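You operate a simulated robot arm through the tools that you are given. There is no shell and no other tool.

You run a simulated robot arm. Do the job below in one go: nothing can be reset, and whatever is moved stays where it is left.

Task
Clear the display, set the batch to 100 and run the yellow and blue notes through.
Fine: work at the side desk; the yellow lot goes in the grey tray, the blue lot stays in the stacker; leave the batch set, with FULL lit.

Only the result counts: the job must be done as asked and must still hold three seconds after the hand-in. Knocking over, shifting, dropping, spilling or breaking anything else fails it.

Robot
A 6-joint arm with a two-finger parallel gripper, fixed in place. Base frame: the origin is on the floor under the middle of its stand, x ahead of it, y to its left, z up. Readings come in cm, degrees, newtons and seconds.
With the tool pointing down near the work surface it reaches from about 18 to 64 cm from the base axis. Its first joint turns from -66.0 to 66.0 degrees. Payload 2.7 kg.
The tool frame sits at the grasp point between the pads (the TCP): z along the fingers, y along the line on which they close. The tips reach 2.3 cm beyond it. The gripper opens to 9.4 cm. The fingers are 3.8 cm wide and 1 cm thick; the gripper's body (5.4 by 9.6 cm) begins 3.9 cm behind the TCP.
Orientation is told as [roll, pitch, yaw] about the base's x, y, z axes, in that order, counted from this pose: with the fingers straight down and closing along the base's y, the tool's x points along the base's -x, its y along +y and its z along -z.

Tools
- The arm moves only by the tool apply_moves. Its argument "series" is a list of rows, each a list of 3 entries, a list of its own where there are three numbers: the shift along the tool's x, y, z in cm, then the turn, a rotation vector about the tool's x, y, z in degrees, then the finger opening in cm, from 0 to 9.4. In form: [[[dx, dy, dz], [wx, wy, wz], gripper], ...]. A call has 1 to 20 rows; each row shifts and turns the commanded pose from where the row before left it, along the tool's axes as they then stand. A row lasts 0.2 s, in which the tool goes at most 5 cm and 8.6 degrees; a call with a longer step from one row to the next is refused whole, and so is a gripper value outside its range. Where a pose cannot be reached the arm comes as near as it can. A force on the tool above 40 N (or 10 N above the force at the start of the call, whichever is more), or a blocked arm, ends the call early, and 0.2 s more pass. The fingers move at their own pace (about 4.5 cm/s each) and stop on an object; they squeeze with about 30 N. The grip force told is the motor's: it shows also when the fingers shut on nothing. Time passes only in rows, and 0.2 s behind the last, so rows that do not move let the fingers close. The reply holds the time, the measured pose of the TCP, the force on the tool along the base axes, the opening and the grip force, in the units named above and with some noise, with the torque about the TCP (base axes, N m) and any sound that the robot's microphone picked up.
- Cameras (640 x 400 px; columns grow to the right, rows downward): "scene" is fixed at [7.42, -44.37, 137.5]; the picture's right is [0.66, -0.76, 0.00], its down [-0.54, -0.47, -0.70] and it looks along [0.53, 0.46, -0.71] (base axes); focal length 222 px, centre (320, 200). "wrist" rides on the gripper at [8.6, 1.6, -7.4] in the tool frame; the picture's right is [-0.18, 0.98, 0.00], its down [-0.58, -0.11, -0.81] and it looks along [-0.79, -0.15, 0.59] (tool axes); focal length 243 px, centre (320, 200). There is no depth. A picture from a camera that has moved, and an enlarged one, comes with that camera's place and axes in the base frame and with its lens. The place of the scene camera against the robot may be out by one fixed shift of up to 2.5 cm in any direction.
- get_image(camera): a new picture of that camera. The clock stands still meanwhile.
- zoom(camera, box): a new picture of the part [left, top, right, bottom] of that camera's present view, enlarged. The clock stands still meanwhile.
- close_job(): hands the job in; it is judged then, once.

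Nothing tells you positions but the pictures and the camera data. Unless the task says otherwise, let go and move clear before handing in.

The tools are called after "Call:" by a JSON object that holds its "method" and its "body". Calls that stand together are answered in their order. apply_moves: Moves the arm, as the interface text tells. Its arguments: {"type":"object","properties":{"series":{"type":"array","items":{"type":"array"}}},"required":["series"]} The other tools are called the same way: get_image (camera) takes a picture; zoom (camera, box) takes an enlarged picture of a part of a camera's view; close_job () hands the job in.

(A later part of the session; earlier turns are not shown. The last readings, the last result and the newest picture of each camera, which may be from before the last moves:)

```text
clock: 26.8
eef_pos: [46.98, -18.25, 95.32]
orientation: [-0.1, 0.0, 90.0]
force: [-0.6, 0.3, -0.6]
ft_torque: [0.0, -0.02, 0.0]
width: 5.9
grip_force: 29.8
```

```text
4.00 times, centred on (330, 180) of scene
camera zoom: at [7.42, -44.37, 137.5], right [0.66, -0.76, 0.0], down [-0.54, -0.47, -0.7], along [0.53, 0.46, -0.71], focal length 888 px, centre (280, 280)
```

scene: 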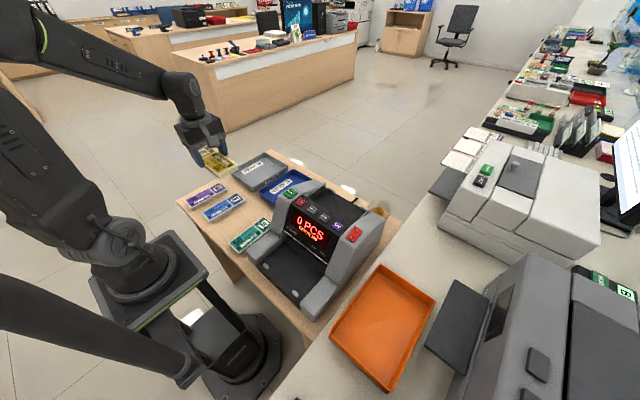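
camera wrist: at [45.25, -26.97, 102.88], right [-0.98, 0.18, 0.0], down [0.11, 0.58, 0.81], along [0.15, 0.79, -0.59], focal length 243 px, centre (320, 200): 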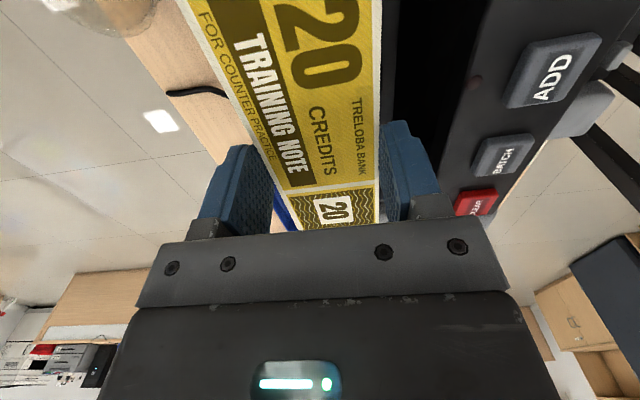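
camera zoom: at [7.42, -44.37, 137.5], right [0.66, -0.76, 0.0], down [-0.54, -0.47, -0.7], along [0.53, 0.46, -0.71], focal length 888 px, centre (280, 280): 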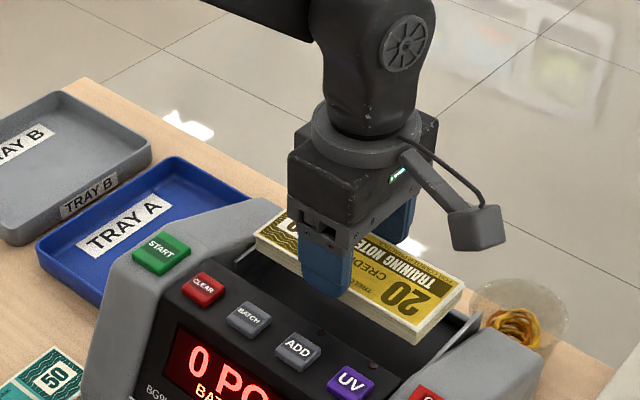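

The bundle is centred between the guides, with about 1 cm free at each end. I'll move 0.4 cm forward and lower it until it touches the hopper floor.

Call:
{"method": "apply_moves", "body": {"series": [[[0, 0.4, 1.5], [0, 0, 0], 4.0], [[0, 0, 1.5], [0, 0, 0], 4.0], [[0, 0, 0.8], [0, 0, 0], 4.0], [[0, 0, 0.2], [0, 0, 0], 4.0], [[0, 0, 0], [0, 0, 0], 4.0]]}}

Call:
{"method": "get_image", "body": {"camera": "wrist"}}

Call:
{"method": "zoom", "body": {"camera": "scene", "box": [270, 140, 390, 240]}}

```text
clock: 28.0
eef_pos: [46.53, -18.2, 91.34]
orientation: [-0.2, -0.1, 90.0]
force: [0.0, 0.0, -0.3]
ft_torque: [0.0, -0.01, -0.02]
width: 5.92
grip_force: 30.4
```

```text
taken
camera wrist: at [44.8, -26.77, 98.91], right [-0.98, 0.18, 0.0], down [0.11, 0.58, 0.81], along [0.15, 0.79, -0.59], focal length 243 px, centre (320, 200)
```

wrist: 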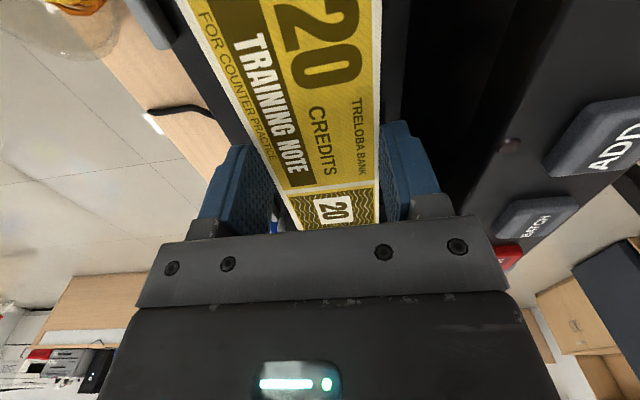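

```text
4.00 times, centred on (330, 190) of scene
camera zoom: at [7.42, -44.37, 137.5], right [0.66, -0.76, 0.0], down [-0.54, -0.47, -0.7], along [0.53, 0.46, -0.71], focal length 888 px, centre (280, 240)
```

zoom: 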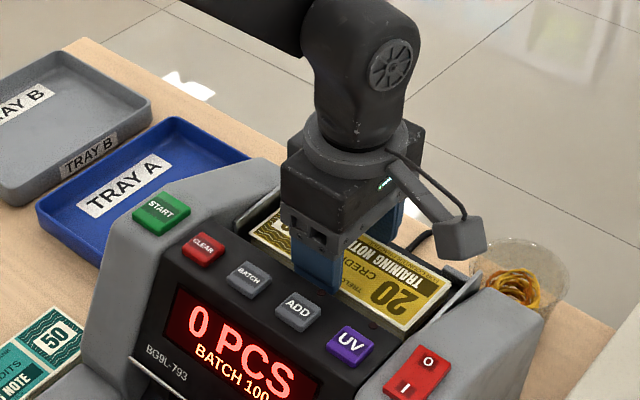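

The bundle is sitting between the guides, not touching yet. Lowering the last bit in small steps.

Call:
{"method": "apply_moves", "body": {"series": [[[0, 0, 0.2], [0, 0, 0], 4.0], [[0, 0, 0.2], [0, 0, 0], 4.0], [[0, 0, 0.15], [0, 0, 0], 4.0], [[0, 0, 0], [0, 0, 0], 4.0]]}}

```text
clock: 29.0
eef_pos: [46.55, -18.09, 90.79]
orientation: [-0.1, 0.0, 90.0]
force: [-0.8, -0.5, 4.8]
ft_torque: [0.46, 0.16, 0.12]
width: 5.93
grip_force: 30.2
```

Contact force has appeared, somewhat toward the +y end. I'll look before letting go.

Call:
{"method": "zoom", "body": {"camera": "scene", "box": [290, 170, 370, 220]}}

Call:
{"method": "get_image", "body": {"camera": "wrist"}}

```text
8.00 times, centred on (330, 195) of scene
camera zoom: at [7.41, -44.37, 137.5], right [0.66, -0.76, 0.0], down [-0.54, -0.47, -0.7], along [0.53, 0.46, -0.71], focal length 1775 px, centre (240, 240)
```

zoom: 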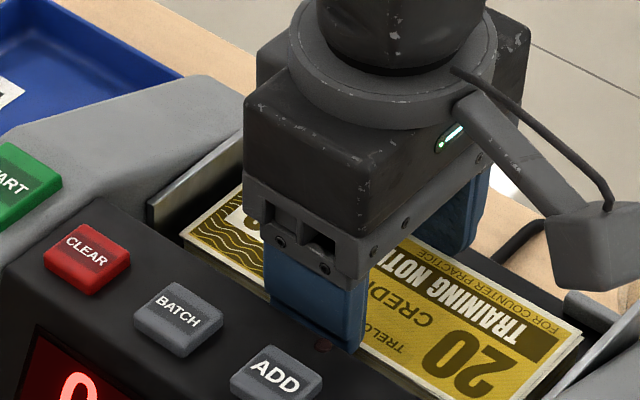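

```text
taken
camera wrist: at [44.89, -26.79, 98.4], right [-0.98, 0.18, 0.0], down [0.11, 0.58, 0.81], along [0.15, 0.79, -0.59], focal length 243 px, centre (320, 200)
```

wrist: 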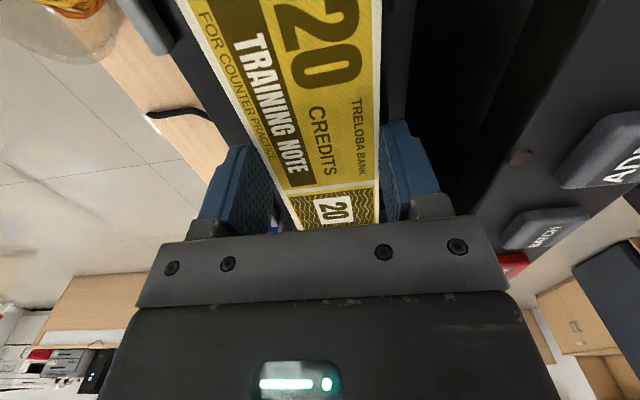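

The bundle lies flat between the guides with a small gap at each end. I'll open the fingers just enough and rise.

Call:
{"method": "apply_moves", "body": {"series": [[[0, 0, 0], [0, 0, 0], 7.0], [[0, 0, 0], [0, 0, 0], 7.0], [[0, 0, 0], [0, 0, 0], 7.0], [[0, 0, -0.5], [0, 0, 0], 7.0], [[0, 0, -1.5], [0, 0, 0], 7.0], [[0, 0, -3], [0, 0, 0], 7.0], [[0, 0, -4], [0, 0, 0], 7.0], [[0, 0, -4], [0, 0, 0], 7.0], [[0, 0, 0], [0, 0, 0], 7.0]]}}

Call:
{"method": "get_image", "body": {"camera": "wrist"}}

Call:
{"method": "zoom", "body": {"camera": "scene", "box": [240, 150, 400, 270]}}

```text
clock: 31.0
eef_pos: [46.72, -18.23, 103.83]
orientation: [-0.1, 0.0, 89.9]
force: [0.1, 0.7, -0.4]
ft_torque: [0.01, 0.05, 0.0]
width: 7.0
grip_force: 0.0
```

```text
taken
camera wrist: at [44.94, -26.82, 111.42], right [-0.98, 0.18, 0.0], down [0.11, 0.58, 0.81], along [0.15, 0.79, -0.59], focal length 243 px, centre (320, 200)
```

wrist: 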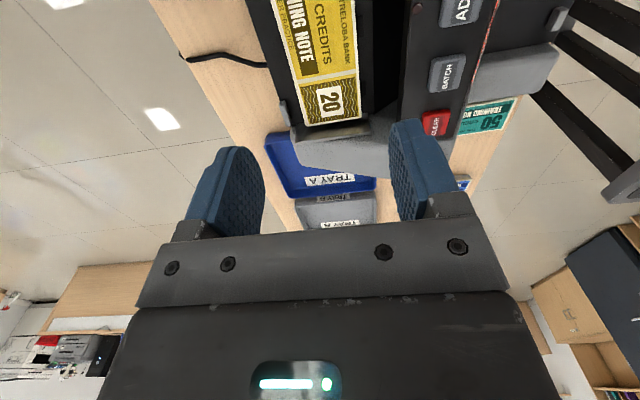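

```text
3.33 times, centred on (320, 210) of scene
camera zoom: at [7.42, -44.37, 137.5], right [0.66, -0.76, 0.0], down [-0.54, -0.47, -0.7], along [0.53, 0.46, -0.71], focal length 740 px, centre (320, 167)
```

zoom: 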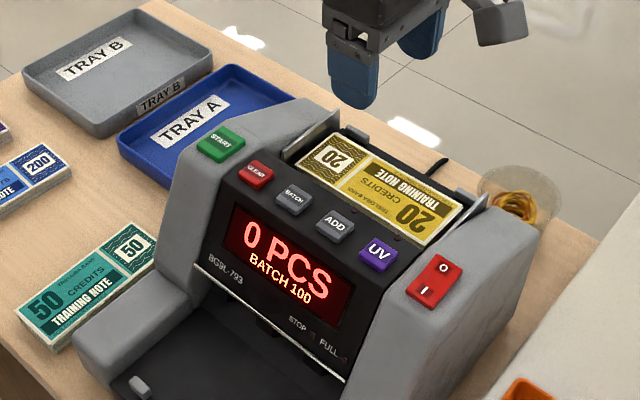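

The yellow bundle lies squarely in the hopper and the display still reads 0 PCS, so it waits for START. I'll close the fingers, move over START and come down just above it.

Call:
{"method": "apply_moves", "body": {"series": [[[-2.78, 2.18, 0], [0, 0, 0], 0], [[-2.78, 2.18, 0], [0, 0, 0], 0], [[-2.78, 2.18, 0], [0, 0, 0], 0], [[-2.78, 2.18, 0], [0, 0, 0], 0], [[0, 0, 2.5], [0, 0, 0], 0], [[0, 0, 2.5], [0, 0, 0], 0], [[0, 0, 1.6], [0, 0, 0], 0], [[0, 0, 0], [0, 0, 0], 0]]}}

Call:
{"method": "zoom", "body": {"camera": "scene", "box": [250, 150, 370, 225]}}

Call:
{"method": "get_image", "body": {"camera": "wrist"}}

```text
clock: 32.8
eef_pos: [37.74, -6.93, 97.14]
orientation: [-0.1, 0.0, 90.0]
force: [-0.2, 0.9, -0.1]
ft_torque: [0.02, -0.01, 0.0]
width: 0.01
grip_force: 29.7
```

```text
5.33 times, centred on (310, 188) of scene
camera zoom: at [7.42, -44.37, 137.5], right [0.66, -0.76, 0.0], down [-0.54, -0.47, -0.7], along [0.53, 0.46, -0.71], focal length 1184 px, centre (373, 267)
```

zoom: 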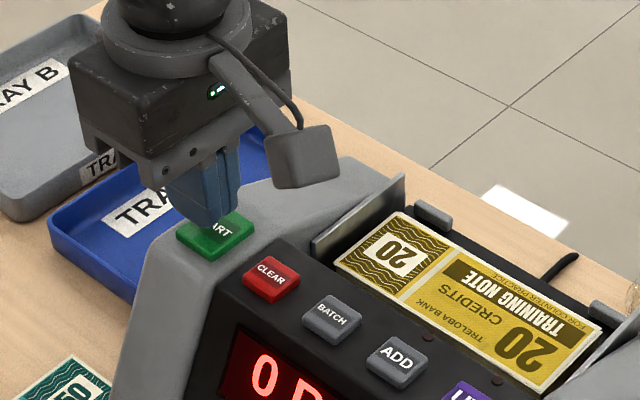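

```text
taken
camera wrist: at [35.98, -15.53, 104.78], right [-0.98, 0.18, 0.0], down [0.11, 0.58, 0.81], along [0.15, 0.79, -0.59], focal length 243 px, centre (320, 200)
```

wrist: 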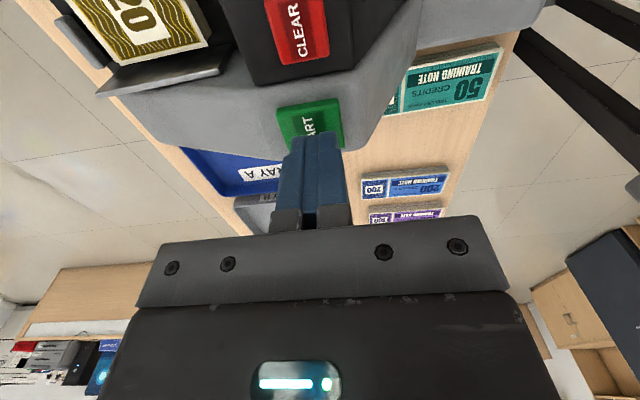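

The tips are above START. Pressing down in small steps.

Call:
{"method": "apply_moves", "body": {"series": [[[0.1, -0.2, 0.5], [0, 0, 0], 0], [[0, 0, 0.3], [0, 0, 0], 0], [[0, 0, 0.2], [0, 0, 0], 0], [[0, 0, 0.1], [0, 0, 0], 0], [[0, 0, 0.1], [0, 0, 0], 0], [[0, 0, 0.1], [0, 0, 0], 0]]}}

Call:
{"method": "zoom", "body": {"camera": "scene", "box": [240, 150, 400, 290]}}

```text
clock: 34.2
eef_pos: [37.97, -6.94, 95.86]
orientation: [-0.1, 0.1, 90.0]
force: [-0.7, -0.9, 0.6]
ft_torque: [-0.03, 0.02, 0.0]
width: 0.01
grip_force: 29.9
heard: click
```

```text
2.86 times, centred on (320, 220) of scene
camera zoom: at [7.42, -44.37, 137.5], right [0.66, -0.76, 0.0], down [-0.54, -0.47, -0.7], along [0.53, 0.46, -0.71], focal length 634 px, centre (320, 143)
```

zoom: 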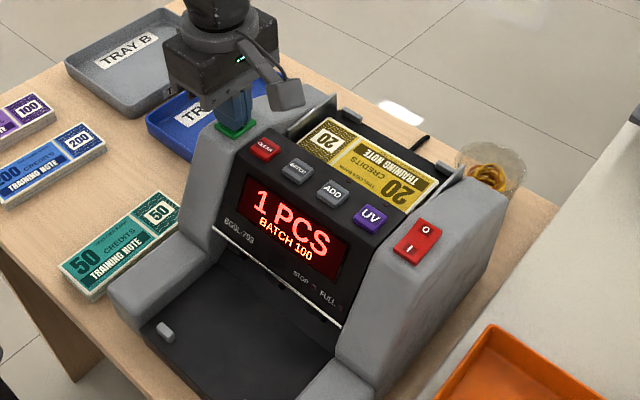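

START clicked and the count has begun (1 PCS). I'll lift clear and let it run.

Call:
{"method": "apply_moves", "body": {"series": [[[0, 0, -1], [0, 0, 0], 0], [[0, 0, -3], [0, 0, 0], 0], [[0, 0, -4], [0, 0, 0], 0], [[0, 0, -2], [0, 0, 0], 0], [[0, 0, 0], [0, 0, 0], 0], [[0, 0, 0], [0, 0, 0], 0], [[0, 0, 0], [0, 0, 0], 0], [[0, 0, 0], [0, 0, 0], 0], [[0, 0, 0], [0, 0, 0], 0], [[0, 0, 0], [0, 0, 0], 0], [[0, 0, 0], [0, 0, 0], 0], [[0, 0, 0], [0, 0, 0], 0]]}}

Call:
{"method": "zoom", "body": {"camera": "scene", "box": [240, 150, 400, 290]}}

```text
clock: 36.8
eef_pos: [37.97, -7.13, 106.15]
orientation: [-0.1, 0.1, 90.0]
force: [-0.4, -0.5, 0.9]
ft_torque: [0.04, -0.01, -0.03]
width: 0.0
grip_force: 29.9
```

```text
2.86 times, centred on (320, 220) of scene
camera zoom: at [7.42, -44.37, 137.5], right [0.66, -0.76, 0.0], down [-0.54, -0.47, -0.7], along [0.53, 0.46, -0.71], focal length 634 px, centre (320, 143)
```

zoom: 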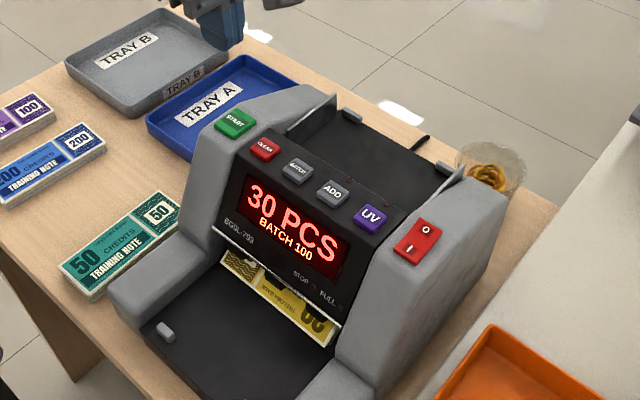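

The machine is at 30 and counting; the notes are coming into the stacker. I'll wait for it to finish, moving the arm to a viewing spot meanwhile.

Call:
{"method": "apply_moves", "body": {"series": [[[0, 0, 0], [0, 0, 0], 0], [[0, 0, 0], [0, 0, 0], 0], [[0, 0, 0], [0, 0, 0], 0], [[0, 0, 0], [0, 0, 0], 0], [[0, 0, 0], [0, 0, 0], 0], [[0, 0, 0], [0, 0, 0], 0], [[0, 0, 0], [0, 0, 0], 0], [[0, 0, 0], [0, 0, 0], 0], [[0, 0, 0], [0, 0, 0], 0], [[0, 0, 0], [0, 0, 0], 0], [[0, 0, 0], [0, 0, 0], 0], [[0, 0, 0], [0, 0, 0], 0], [[0, 0, 0], [0, 0, 0], 0], [[0, 0, 0], [0, 0, 0], 0], [[0, 0, 0], [0, 0, 0], 0], [[0, 0, 0], [0, 0, 0], 0], [[0, 0, 0], [0, 0, 0], 0], [[0, 0, 0], [0, 0, 0], 0], [[0, 0, 0], [0, 0, 0], 0], [[0, 0, 0], [0, 0, 0], 0]]}}

Call:
{"method": "zoom", "body": {"camera": "scene", "box": [240, 150, 400, 290]}}

```text
clock: 41.0
eef_pos: [37.86, -7.22, 105.97]
orientation: [-0.2, 0.0, 89.9]
force: [-0.3, 0.2, -0.3]
ft_torque: [0.01, -0.02, 0.02]
width: 0.0
grip_force: 30.2
```

```text
2.86 times, centred on (320, 220) of scene
camera zoom: at [7.42, -44.37, 137.5], right [0.66, -0.76, 0.0], down [-0.54, -0.47, -0.7], along [0.53, 0.46, -0.71], focal length 634 px, centre (320, 143)
```

zoom: 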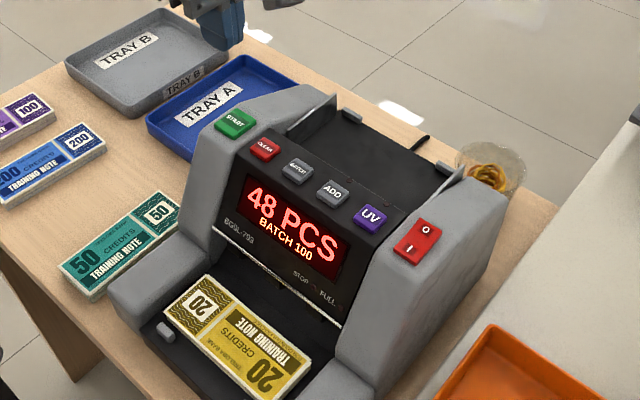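

The count has stopped at 48 PCS and the yellow notes lie at the front of the stacker. Let me look at the lamps and the stacker closely before deciding on the next step.

Call:
{"method": "zoom", "body": {"camera": "scene", "box": [290, 195, 370, 255]}}

Call:
{"method": "zoom", "body": {"camera": "scene", "box": [265, 230, 345, 300]}}

Call:
{"method": "zoom", "body": {"camera": "scene", "box": [280, 170, 360, 220]}}

```text
6.67 times, centred on (330, 225) of scene
camera zoom: at [7.42, -44.37, 137.5], right [0.66, -0.76, 0.0], down [-0.54, -0.47, -0.7], along [0.53, 0.46, -0.71], focal length 1479 px, centre (253, 33)
```

zoom: 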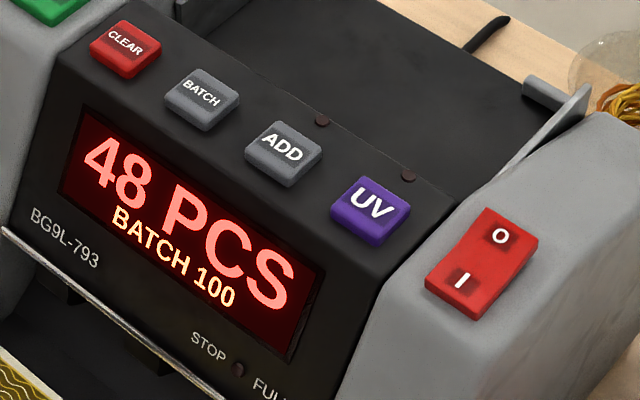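

```text
5.71 times, centred on (305, 265) of scene
camera zoom: at [7.42, -44.37, 137.5], right [0.66, -0.76, 0.0], down [-0.54, -0.47, -0.7], along [0.53, 0.46, -0.71], focal length 1268 px, centre (406, -171)
```

zoom: 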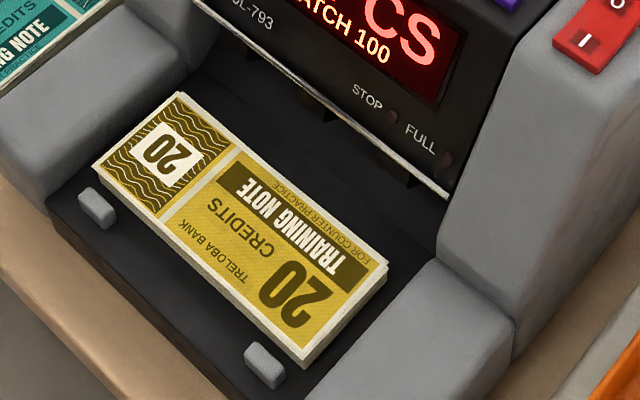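

```text
8.00 times, centred on (320, 195) of scene
camera zoom: at [7.42, -44.37, 137.5], right [0.66, -0.76, 0.0], down [-0.54, -0.47, -0.7], along [0.53, 0.46, -0.71], focal length 1775 px, centre (320, 240)
```

zoom: 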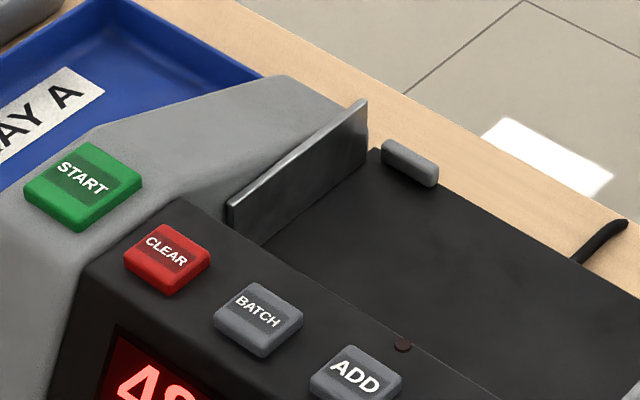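

The yellow lot made only 48, and the lamps beside ADD and UV, like STOP and FULL, are dark. FULL needs 100, so I want to judge how many the blue lot has: I'll compare thicknesses.

Call:
{"method": "zoom", "body": {"camera": "scene", "box": [195, 185, 255, 225]}}

Call:
{"method": "zoom", "body": {"camera": "scene", "box": [275, 240, 335, 300]}}

Call:
{"method": "zoom", "body": {"camera": "scene", "box": [180, 175, 240, 215]}}

Call:
{"method": "zoom", "body": {"camera": "scene", "box": [220, 210, 280, 260]}}

```text
10.00 times, centred on (225, 205) of scene
camera zoom: at [7.42, -44.37, 137.5], right [0.66, -0.76, 0.0], down [-0.54, -0.47, -0.7], along [0.53, 0.46, -0.71], focal length 2219 px, centre (1270, 150)
```

zoom: 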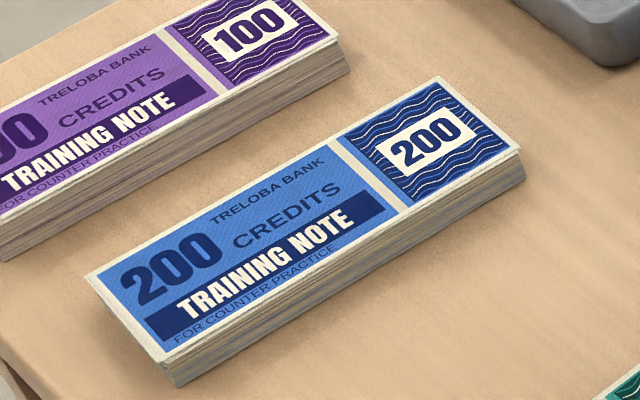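

```text
6.67 times, centred on (305, 270) of scene
camera zoom: at [7.42, -44.37, 137.5], right [0.66, -0.76, 0.0], down [-0.54, -0.47, -0.7], along [0.53, 0.46, -0.71], focal length 1479 px, centre (420, -267)
```

zoom: 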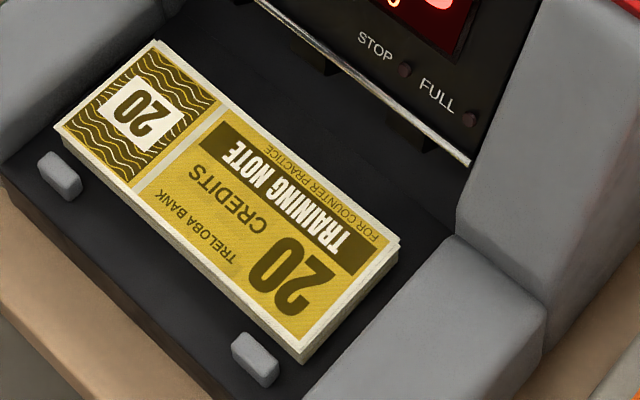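

```text
10.00 times, centred on (210, 195) of scene
camera zoom: at [7.42, -44.37, 137.5], right [0.66, -0.76, 0.0], down [-0.54, -0.47, -0.7], along [0.53, 0.46, -0.71], focal length 2219 px, centre (1420, 250)
```

zoom: 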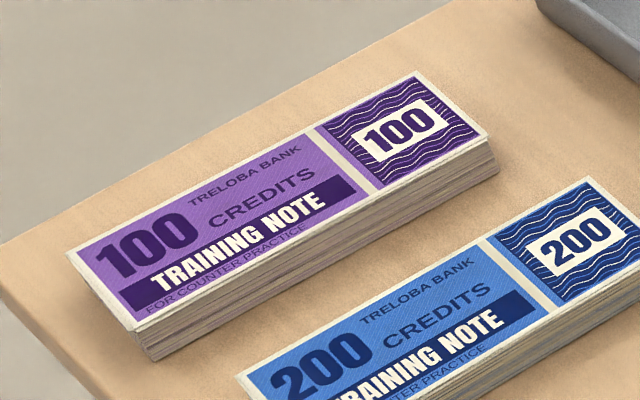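

```text
8.00 times, centred on (250, 235) of scene
camera zoom: at [7.42, -44.37, 137.5], right [0.66, -0.76, 0.0], down [-0.54, -0.47, -0.7], along [0.53, 0.46, -0.71], focal length 1775 px, centre (880, -80)
```

zoom: 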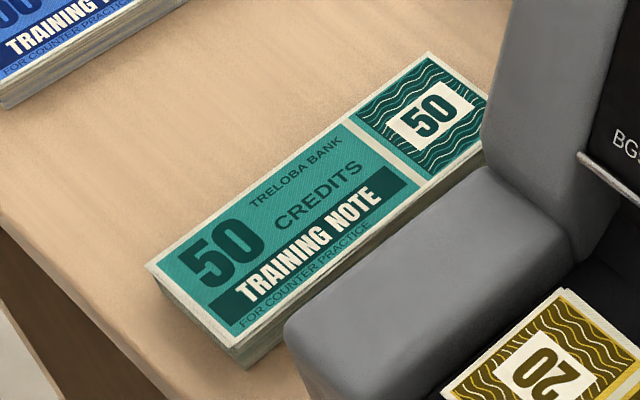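

Blue looks only slightly thicker than yellow, so it can't be near 100 by itself; 48 + about 52 is what reaches the batch of 100. That needs the ADD mode so the count carries on, so I'll press ADD once now, before emptying the stacker.

Call:
{"method": "apply_moves", "body": {"series": [[[3.38, 0.1, 0], [0, 0, 0], 0], [[3.38, 0.1, 0], [0, 0, 0], 0], [[3.38, 0.1, 0], [0, 0, 0], 0], [[3.38, 0.1, 0], [0, 0, 0], 0], [[0, 0, 3], [0, 0, 0], 0], [[0, 0, 3], [0, 0, 0], 0], [[0, 0, 3], [0, 0, 0], 0], [[0, 0, 0], [0, 0, 0], 0]]}}

Call:
{"method": "zoom", "body": {"camera": "scene", "box": [280, 160, 380, 235]}}

Call:
{"method": "get_image", "body": {"camera": "wrist"}}

```text
clock: 42.8
eef_pos: [37.53, -20.38, 96.7]
orientation: [-0.1, 0.1, 90.1]
force: [-0.1, 1.6, -0.2]
ft_torque: [0.0, 0.03, 0.02]
width: 0.01
grip_force: 29.8
```

```text
5.33 times, centred on (330, 198) of scene
camera zoom: at [7.42, -44.37, 137.5], right [0.66, -0.76, 0.0], down [-0.54, -0.47, -0.7], along [0.53, 0.46, -0.71], focal length 1184 px, centre (267, 213)
```

zoom: 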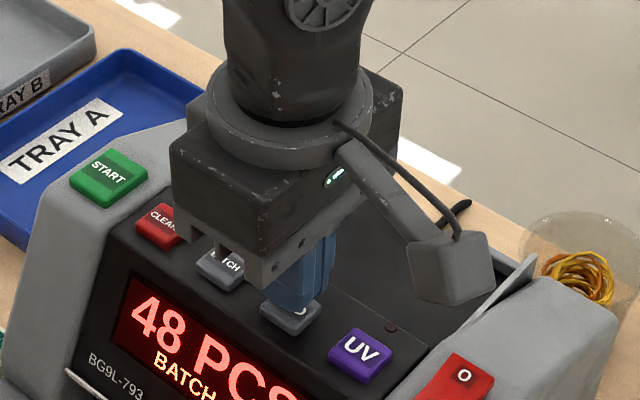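

```text
taken
camera wrist: at [35.82, -29.14, 104.29], right [-0.98, 0.18, 0.0], down [0.11, 0.58, 0.81], along [0.15, 0.79, -0.59], focal length 243 px, centre (320, 200)
```

wrist: 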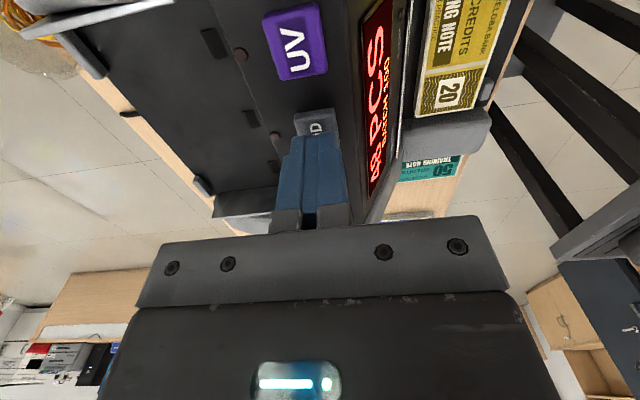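

The tips are over ADD. Pressing once.

Call:
{"method": "apply_moves", "body": {"series": [[[0.2, 0, 0.4], [0, 0, 0], 0], [[0, 0, 0.3], [0, 0, 0], 0], [[0, 0, 0.15], [0, 0, 0], 0], [[0, 0, 0.1], [0, 0, 0], 0], [[0, 0, 0.1], [0, 0, 0], 0]]}}

Call:
{"method": "zoom", "body": {"camera": "scene", "box": [280, 160, 380, 235]}}

Call:
{"method": "get_image", "body": {"camera": "wrist"}}

```text
clock: 44.0
eef_pos: [37.55, -20.74, 95.86]
orientation: [-0.2, 0.0, 90.1]
force: [0.6, -0.1, 0.0]
ft_torque: [0.04, 0.05, 0.01]
width: 0.0
grip_force: 30.1
```

```text
5.33 times, centred on (330, 198) of scene
camera zoom: at [7.42, -44.37, 137.5], right [0.66, -0.76, 0.0], down [-0.54, -0.47, -0.7], along [0.53, 0.46, -0.71], focal length 1184 px, centre (267, 213)
```

zoom: 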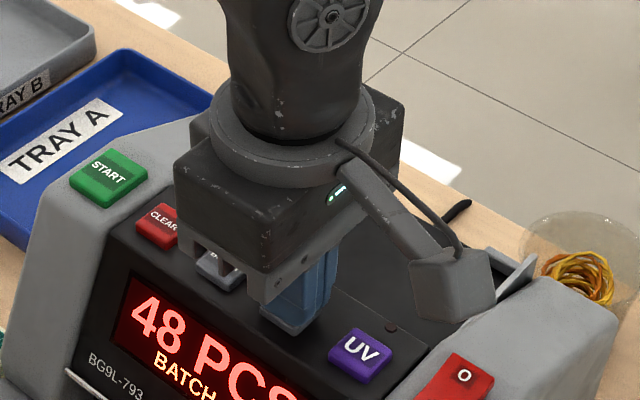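

```text
taken
camera wrist: at [35.77, -29.35, 103.46], right [-0.98, 0.18, 0.0], down [0.11, 0.58, 0.81], along [0.15, 0.79, -0.59], focal length 243 px, centre (320, 200)
```

wrist: 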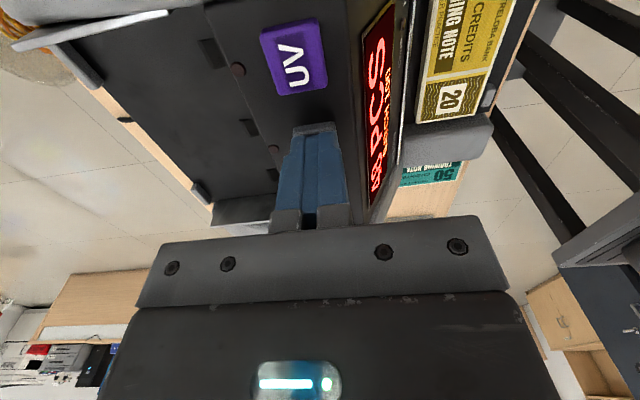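

No click yet. A little further.

Call:
{"method": "apply_moves", "body": {"series": [[[0, 0, 0.1], [0, 0, 0], 0], [[0, 0, 0.05], [0, 0, 0], 0]]}}

Call:
{"method": "get_image", "body": {"camera": "wrist"}}

```text
clock: 44.6
eef_pos: [37.5, -20.66, 95.68]
orientation: [-0.1, -0.1, 90.0]
force: [-1.2, -0.1, 1.4]
ft_torque: [0.03, 0.03, 0.01]
width: 0.01
grip_force: 29.8
heard: click
```

```text
taken
camera wrist: at [35.88, -29.37, 103.25], right [-0.98, 0.18, 0.0], down [0.11, 0.58, 0.81], along [0.15, 0.79, -0.59], focal length 243 px, centre (320, 200)
```

wrist: 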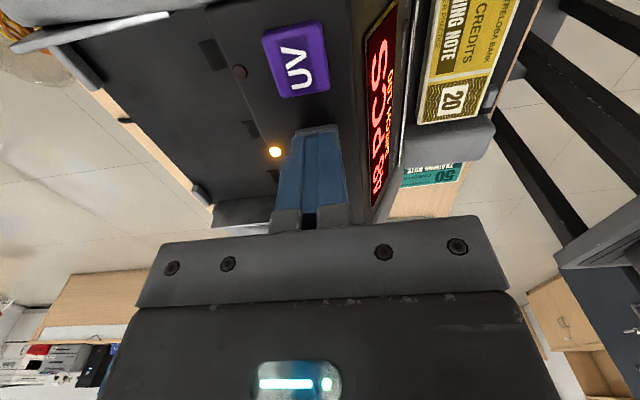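

ADD's lamp is lit. I'll lift clear and then go for the yellow notes in the stacker, which I place at about x 22.8–28.7, y -25.4 to -10.5, top near z 80.

Call:
{"method": "apply_moves", "body": {"series": [[[0, 0, -1.5], [0, 0, 0], 0], [[0, 0, -3.5], [0, 0, 0], 0], [[0, 0, -3.5], [0, 0, 0], 0], [[-0.9, 4.03, 0], [0, 0, 0], 8.0], [[-0.9, 4.03, 0], [0, 0, 0], 8.0], [[-0.9, 4.03, 0], [0, 0, 0], 8.0], [[0, 0, 0], [0, 0, 0], 8.0], [[0, 0, 0], [0, 0, 0], 8.0]]}}

Call:
{"method": "get_image", "body": {"camera": "wrist"}}

Call:
{"method": "zoom", "body": {"camera": "scene", "box": [240, 150, 400, 290]}}

```text
clock: 46.4
eef_pos: [25.27, -18.23, 104.26]
orientation: [-0.1, 0.1, 90.0]
force: [0.4, -0.6, -0.5]
ft_torque: [0.0, -0.02, 0.03]
width: 8.01
grip_force: 0.0
```

```text
taken
camera wrist: at [23.52, -26.94, 111.8], right [-0.98, 0.18, 0.0], down [0.11, 0.58, 0.81], along [0.15, 0.79, -0.59], focal length 243 px, centre (320, 200)
```

wrist: 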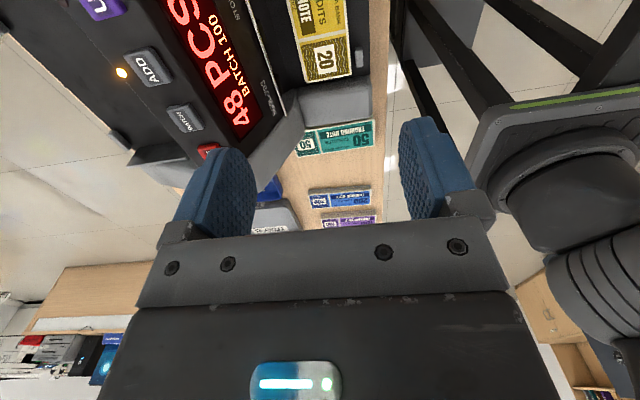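

```text
2.86 times, centred on (320, 220) of scene
camera zoom: at [7.42, -44.37, 137.5], right [0.66, -0.76, 0.0], down [-0.54, -0.47, -0.7], along [0.53, 0.46, -0.71], focal length 634 px, centre (320, 143)
```

zoom: 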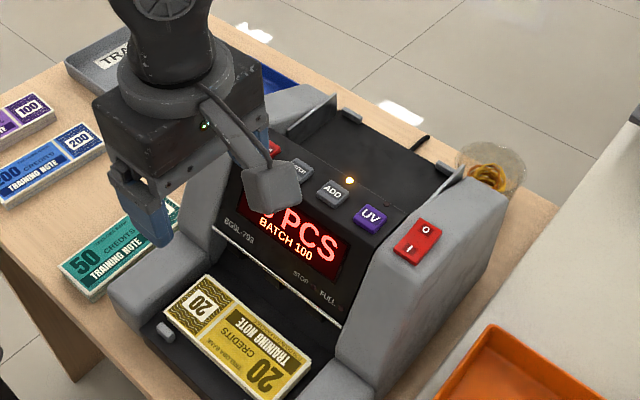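

I'll zoom the wrist view to measure the bundle's end more exactly.

Call:
{"method": "zoom", "body": {"camera": "wrist", "box": [250, 0, 410, 110]}}

```text
3.64 times, centred on (330, 55) of wrist
camera zoom: at [23.52, -26.94, 111.8], right [-0.98, 0.18, 0.0], down [0.11, 0.58, 0.81], along [0.15, 0.79, -0.59], focal length 882 px, centre (284, 727)
```

zoom: 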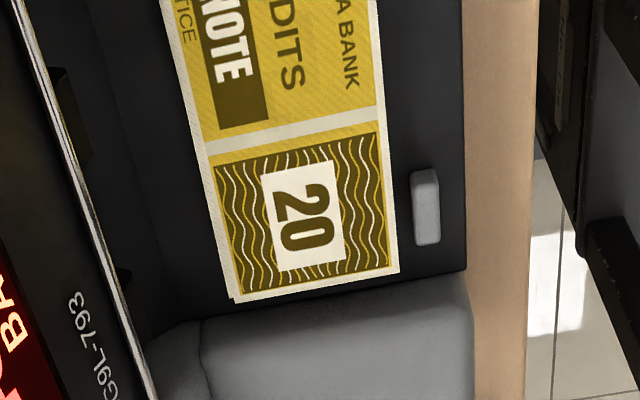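

The yellow bundle sits at x 22.4–28.5, centre about (25.45, -18.05), which is right below the gripper. I'll go down with the fingers at 8 cm open.

Call:
{"method": "apply_moves", "body": {"series": [[[-0.2, -0.15, 4.5], [0, 0, 0], 8.0], [[0, 0, 4.5], [0, 0, 0], 8.0], [[0, 0, 4.5], [0, 0, 0], 8.0], [[0, 0, 4.5], [0, 0, 0], 8.0], [[0, 0, 0], [0, 0, 0], 8.0]]}}

Call:
{"method": "get_image", "body": {"camera": "wrist"}}

Call:
{"method": "zoom", "body": {"camera": "scene", "box": [240, 190, 360, 290]}}

```text
clock: 47.6
eef_pos: [25.56, -17.78, 86.23]
orientation: [-0.1, -0.1, 89.9]
force: [-0.5, -0.4, -0.5]
ft_torque: [0.01, -0.03, -0.02]
width: 8.0
grip_force: 0.1
```

```text
taken
camera wrist: at [23.74, -26.59, 93.72], right [-0.98, 0.18, 0.0], down [0.11, 0.58, 0.81], along [0.15, 0.79, -0.59], focal length 243 px, centre (320, 200)
```

wrist: 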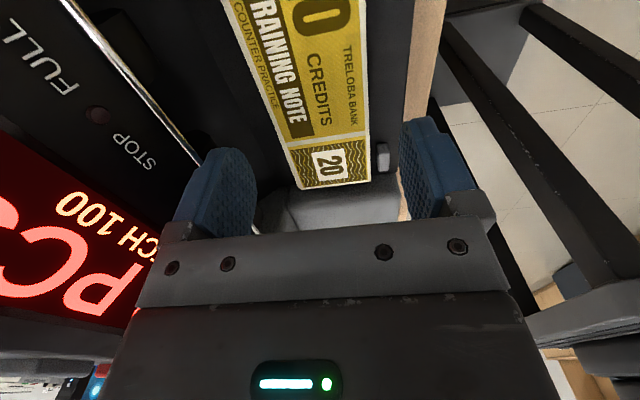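

```text
4.00 times, centred on (300, 240) of scene
camera zoom: at [7.42, -44.37, 137.5], right [0.66, -0.76, 0.0], down [-0.54, -0.47, -0.7], along [0.53, 0.46, -0.71], focal length 888 px, centre (400, 40)
```

zoom: 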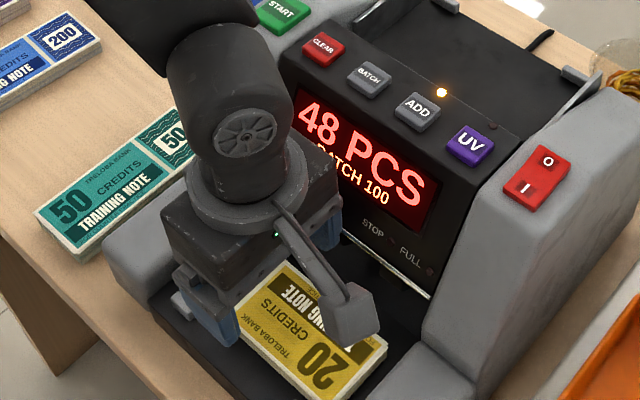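

Both fingers clear the bar and the front edge. I'll narrow slightly to 7.4 and go down to grasp height in smaller steps.

Call:
{"method": "apply_moves", "body": {"series": [[[0, 0.1, 1.5], [0, 0, 0], 7.4], [[0, 0, 1.5], [0, 0, 0], 7.4], [[0, 0, 0.8], [0, 0, 0], 7.4], [[0, 0, 0.5], [0, 0, 0], 7.4], [[0, 0, 0.3], [0, 0, 0], 7.4], [[0, 0, 0], [0, 0, 0], 7.4]]}}

Call:
{"method": "get_image", "body": {"camera": "wrist"}}

Call:
{"method": "zoom", "body": {"camera": "scene", "box": [240, 200, 360, 300]}}

```text
clock: 49.0
eef_pos: [25.48, -17.89, 81.49]
orientation: [-0.2, -0.1, 89.9]
force: [0.2, 0.1, 0.4]
ft_torque: [-0.04, -0.02, 0.01]
width: 7.42
grip_force: 0.2
```

```text
taken
camera wrist: at [23.86, -26.64, 89.1], right [-0.98, 0.18, 0.0], down [0.11, 0.58, 0.81], along [0.15, 0.79, -0.59], focal length 243 px, centre (320, 200)
```

wrist: 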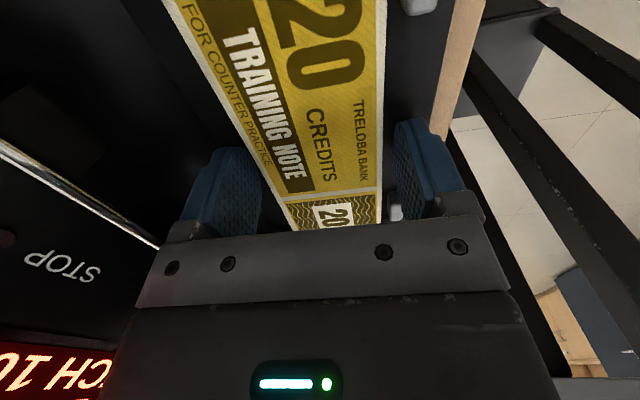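

```text
4.00 times, centred on (300, 250) of scene
camera zoom: at [7.42, -44.37, 137.5], right [0.66, -0.76, 0.0], down [-0.54, -0.47, -0.7], along [0.53, 0.46, -0.71], focal length 888 px, centre (400, 0)
```

zoom: 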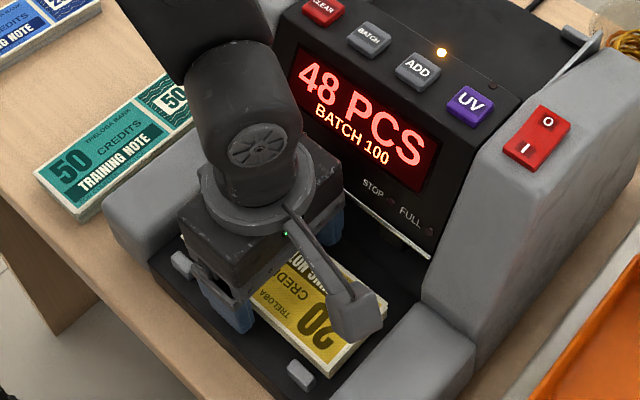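

The fingers straddle the yellow bundle at about the same height as the first grasp. Closing.

Call:
{"method": "apply_moves", "body": {"series": [[[0, 0, 0], [0, 0, 0], 4.0], [[0, 0, 0], [0, 0, 0], 4.0], [[0, 0, 0], [0, 0, 0], 4.0], [[0, 0, 0], [0, 0, 0], 4.0], [[0, 0, -0.5], [0, 0, 0], 4.0], [[0, 0, -1], [0, 0, 0], 4.0], [[0, 0, 0], [0, 0, 0], 4.0]]}}

Call:
{"method": "get_image", "body": {"camera": "wrist"}}

Call:
{"method": "zoom", "body": {"camera": "scene", "box": [240, 180, 380, 300]}}

```text
clock: 50.6
eef_pos: [25.66, -17.77, 82.95]
orientation: [-0.2, -0.1, 90.0]
force: [0.3, 0.2, -0.5]
ft_torque: [0.02, 0.02, 0.02]
width: 5.9
grip_force: 30.2
```

```text
taken
camera wrist: at [23.93, -26.6, 90.52], right [-0.98, 0.18, 0.0], down [0.11, 0.58, 0.81], along [0.15, 0.79, -0.59], focal length 243 px, centre (320, 200)
```

wrist: 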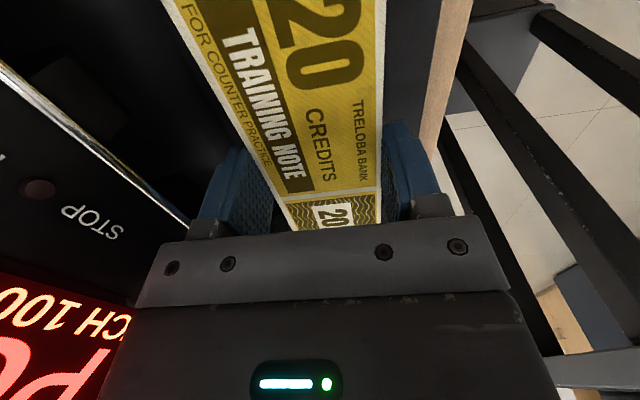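

```text
3.33 times, centred on (310, 240) of scene
camera zoom: at [7.42, -44.37, 137.5], right [0.66, -0.76, 0.0], down [-0.54, -0.47, -0.7], along [0.53, 0.46, -0.71], focal length 740 px, centre (353, 67)
```

zoom: 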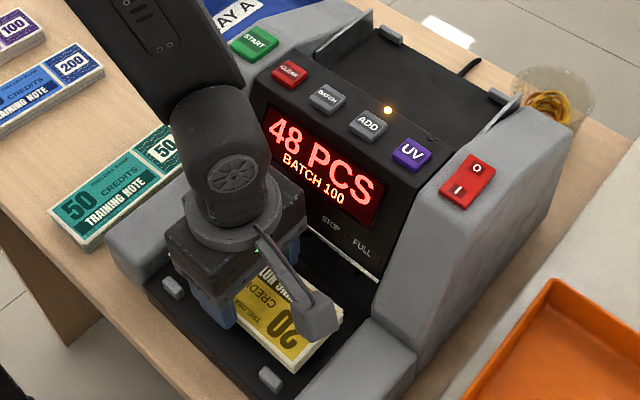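

The yellow bundle is held again, and the display still shows 48. I'll lift it high and turn it back to lie along x for the grey tray.

Call:
{"method": "apply_moves", "body": {"series": [[[0, 0, -3], [0, 0, 0], 4.0], [[0, 0, -4.5], [0, 0, 0], 4.0], [[0, 0, -4.5], [0, 0, 0], 4.0], [[0, 0, -4.5], [0, 0, 0], 4.0], [[0, 0, -4.5], [0, 0, 0], 4.0], [[0, 0, 0], [0, 0, 8.2], 4.0], [[0, 0, 0], [0, 0, 8.2], 4.0], [[0, 0, 0], [0, 0, 8.2], 4.0], [[0, 0, 0], [0, 0, 8.2], 4.0], [[0, 0, 0], [0, 0, 8.2], 4.0], [[0, 0, 0], [0, 0, 8.2], 4.0], [[0, 0, 0], [0, 0, 8.2], 4.0], [[0, 0, 0], [0, 0, 8.2], 4.0], [[0, 0, 0], [0, 0, 8.2], 4.0], [[0, 0, 0], [0, 0, 8.2], 4.0], [[0, 0, 0], [0, 0, 8.0], 4.0], [[0, 0, 0], [0, 0, 0], 4.0]]}}

Call:
{"method": "get_image", "body": {"camera": "wrist"}}

Call:
{"method": "get_image", "body": {"camera": "scene"}}

```text
clock: 54.2
eef_pos: [25.5, -17.82, 104.04]
orientation: [-0.1, -0.1, -0.1]
force: [-0.3, -0.5, -0.8]
ft_torque: [0.0, 0.0, 0.01]
width: 5.9
grip_force: 29.7
```

```text
taken
camera wrist: at [16.82, -16.25, 111.62], right [0.19, 0.98, 0.0], down [0.58, -0.11, 0.81], along [0.79, -0.15, -0.59], focal length 243 px, centre (320, 200)
```

wrist: 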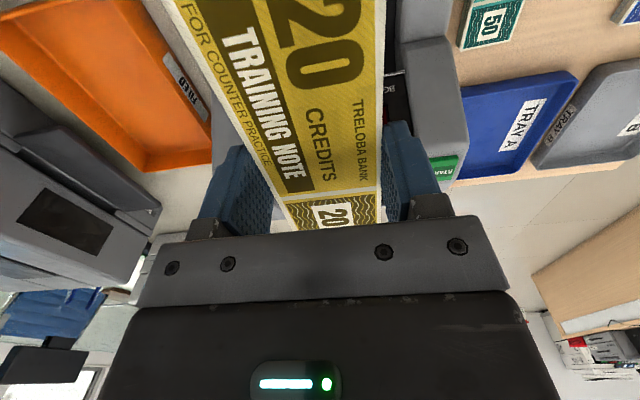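

```text
taken
```

scene: 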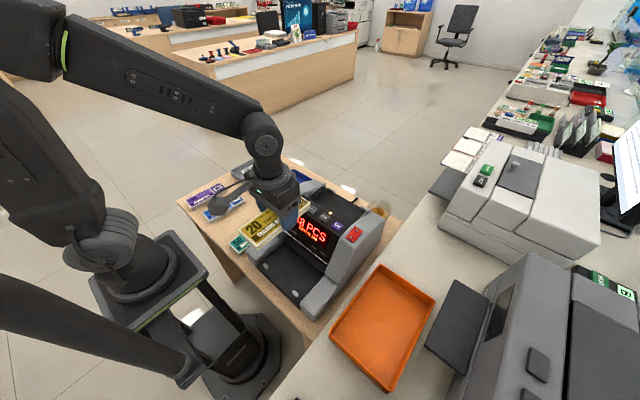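

Now the bundle lies along x. I'll carry it left to just short of the grey tray and look at it.

Call:
{"method": "apply_moves", "body": {"series": [[[-1.14, 4.16, 0], [0, 0, 0], 4.0], [[-1.14, 4.16, 0], [0, 0, 0], 4.0], [[-1.14, 4.16, 0], [0, 0, 0], 4.0], [[-1.14, 4.16, 0], [0, 0, 0], 4.0], [[-1.14, 4.16, 0], [0, 0, 0], 4.0], [[-1.14, 4.16, 0], [0, 0, 0], 4.0], [[-1.14, 4.16, 0], [0, 0, 0], 4.0], [[-1.14, 4.16, 0], [0, 0, 0], 4.0], [[-1.14, 4.16, 0], [0, 0, 0], 4.0], [[-1.14, 4.16, 0], [0, 0, 0], 4.0], [[-1.14, 4.16, 0], [0, 0, 0], 4.0], [[0, 0, 0], [0, 0, 0], 4.0]]}}

Call:
{"method": "get_image", "body": {"camera": "wrist"}}

Call:
{"method": "zoom", "body": {"camera": "scene", "box": [180, 110, 320, 220]}}

```text
clock: 56.8
eef_pos: [38.01, 28.19, 104.01]
orientation: [-0.1, -0.1, 0.0]
force: [0.8, -0.7, -1.5]
ft_torque: [0.02, 0.02, -0.01]
width: 5.87
grip_force: 30.4
```

```text
taken
camera wrist: at [29.27, 29.81, 111.64], right [0.18, 0.98, 0.0], down [0.58, -0.11, 0.81], along [0.79, -0.15, -0.59], focal length 243 px, centre (320, 200)
```

wrist: 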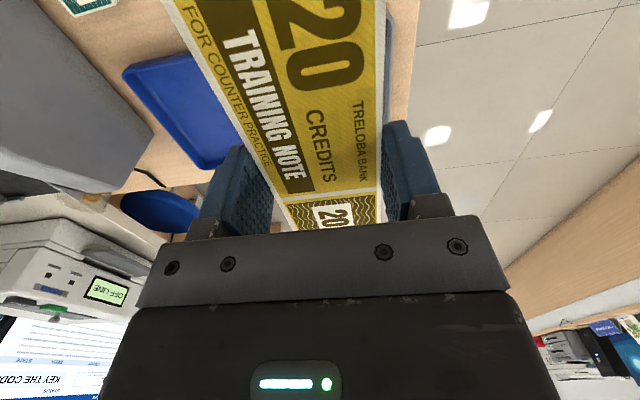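

```text
3.64 times, centred on (250, 165) of scene
camera zoom: at [7.42, -44.37, 137.5], right [0.66, -0.76, 0.0], down [-0.54, -0.47, -0.7], along [0.53, 0.46, -0.71], focal length 807 px, centre (574, 327)
```

zoom: 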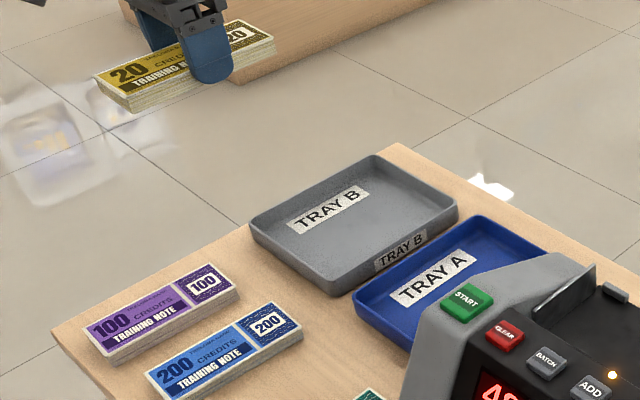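

From the calibrated scene view, the grey tray spans about x 40.5–59.8, y 19.2–36. I'll bring the bundle over its centre and part way down.

Call:
{"method": "apply_moves", "body": {"series": [[[-3.05, -0.15, 2.5], [0, 0, 0], 4.0], [[-3.05, -0.15, 2.5], [0, 0, 0], 4.0], [[-3.05, -0.15, 2.5], [0, 0, 0], 4.0], [[-3.05, -0.15, 2.5], [0, 0, 0], 4.0], [[0, 0, 3], [0, 0, 0], 4.0], [[0, 0, 3], [0, 0, 0], 4.0], [[0, 0, 0], [0, 0, 0], 4.0]]}}

Call:
{"method": "get_image", "body": {"camera": "wrist"}}

Call:
{"method": "zoom", "body": {"camera": "scene", "box": [210, 120, 310, 200]}}

```text
clock: 58.4
eef_pos: [50.54, 27.32, 88.13]
orientation: [0.1, 0.0, 0.1]
force: [0.5, -0.3, -1.8]
ft_torque: [0.0, -0.02, -0.02]
width: 5.87
grip_force: 30.3
```

```text
taken
camera wrist: at [41.84, 28.86, 95.7], right [0.18, 0.98, 0.0], down [0.58, -0.11, 0.81], along [0.79, -0.15, -0.59], focal length 243 px, centre (320, 200)
```

wrist: 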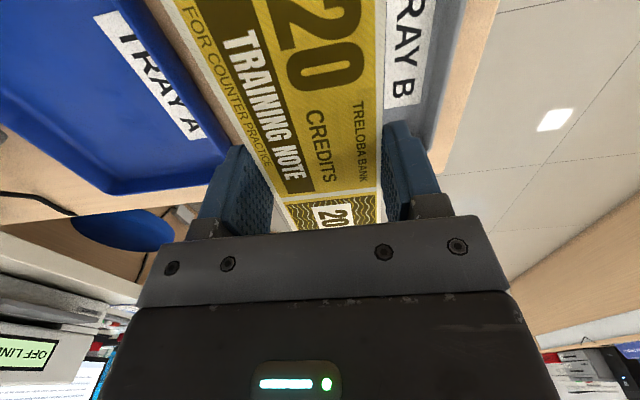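

```text
5.00 times, centred on (260, 160) of scene
camera zoom: at [7.42, -44.37, 137.5], right [0.66, -0.76, 0.0], down [-0.54, -0.47, -0.7], along [0.53, 0.46, -0.71], focal length 1110 px, centre (620, 400)
```

zoom: 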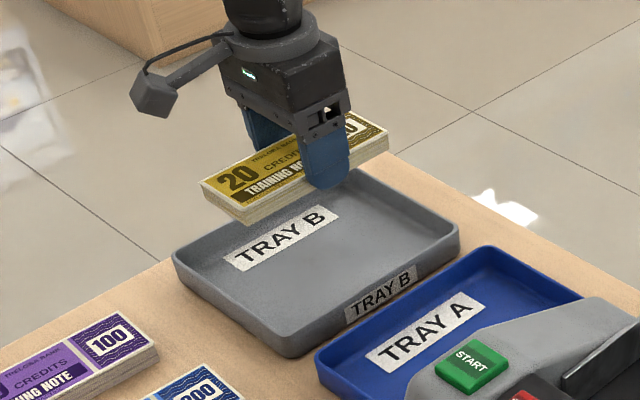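

Well lined up over the tray. Lowering into it.

Call:
{"method": "apply_moves", "body": {"series": [[[0.5, 0.1, 3], [0, 0, 0], 4.0], [[0, 0, 3], [0, 0, 0], 4.0], [[0, 0, 1.5], [0, 0, 0], 4.0], [[0, 0, 0.5], [0, 0, 0], 4.0], [[0, 0, 0], [0, 0, 0], 4.0]]}}

Call:
{"method": "get_image", "body": {"camera": "wrist"}}

Call:
{"method": "zoom", "body": {"camera": "scene", "box": [210, 130, 310, 210]}}

```text
clock: 59.6
eef_pos: [49.82, 27.27, 80.08]
orientation: [0.1, -0.2, 0.0]
force: [0.3, 0.7, -0.2]
ft_torque: [0.03, 0.01, 0.02]
width: 5.93
grip_force: 30.7
```

```text
taken
camera wrist: at [41.16, 28.86, 87.56], right [0.18, 0.98, 0.0], down [0.58, -0.11, 0.81], along [0.79, -0.15, -0.59], focal length 243 px, centre (320, 200)
```

wrist: 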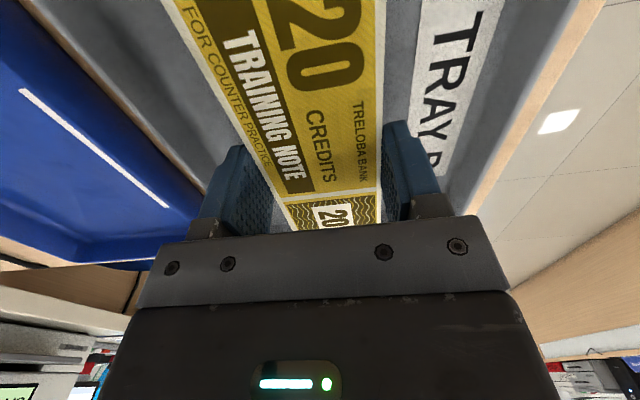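

```text
5.00 times, centred on (260, 170) of scene
camera zoom: at [7.42, -44.37, 137.5], right [0.66, -0.76, 0.0], down [-0.54, -0.47, -0.7], along [0.53, 0.46, -0.71], focal length 1110 px, centre (620, 350)
```

zoom: 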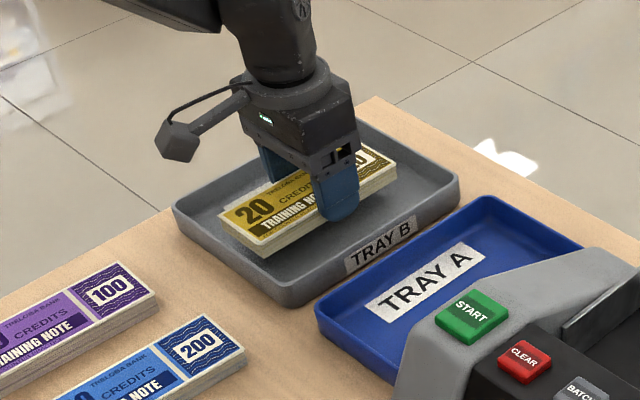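

The bundle is inside the tray's walls. I'll go down until it touches.

Call:
{"method": "apply_moves", "body": {"series": [[[0, 0, 0.4], [0, 0, 0], 4.0], [[0, 0, 0.3], [0, 0, 0], 4.0], [[0, 0, 0.2], [0, 0, 0], 4.0], [[0, 0, 0.1], [0, 0, 0], 4.0]]}}

```text
clock: 60.6
eef_pos: [50.02, 27.27, 79.06]
orientation: [0.0, -0.1, 0.1]
force: [-0.1, -0.7, -0.4]
ft_torque: [-0.02, 0.01, 0.03]
width: 5.9
grip_force: 30.1
```

Call:
{"method": "apply_moves", "body": {"series": [[[0, 0, 0.1], [0, 0, 0], 4.0], [[0, 0, 0.1], [0, 0, 0], 4.0], [[0, 0, 0.1], [0, 0, 0], 4.0]]}}

Call:
{"method": "zoom", "body": {"camera": "scene", "box": [220, 140, 290, 200]}}

```text
clock: 61.4
eef_pos: [49.82, 27.5, 78.83]
orientation: [0.0, -0.2, -0.1]
force: [-0.3, 0.2, -1.2]
ft_torque: [0.02, -0.01, 0.0]
width: 5.91
grip_force: 29.7
```

```text
6.67 times, centred on (255, 170) of scene
camera zoom: at [7.42, -44.37, 137.5], right [0.66, -0.76, 0.0], down [-0.54, -0.47, -0.7], along [0.53, 0.46, -0.71], focal length 1479 px, centre (753, 400)
```

zoom: 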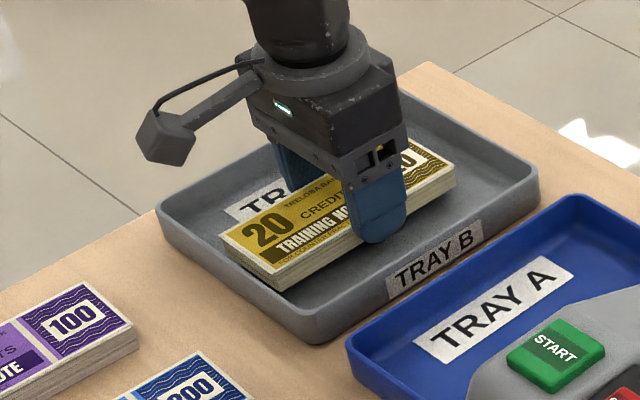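

No contact yet; continuing gently.

Call:
{"method": "apply_moves", "body": {"series": [[[0, 0, 0.1], [0, 0, 0], 4.0], [[0, 0, 0.1], [0, 0, 0], 4.0], [[0, 0, 0.1], [0, 0, 0], 4.0]]}}

```text
clock: 62.2
eef_pos: [49.83, 27.45, 78.56]
orientation: [0.0, -0.2, 0.0]
force: [0.1, -0.5, -1.1]
ft_torque: [-0.02, 0.0, 0.0]
width: 5.91
grip_force: 30.3
```

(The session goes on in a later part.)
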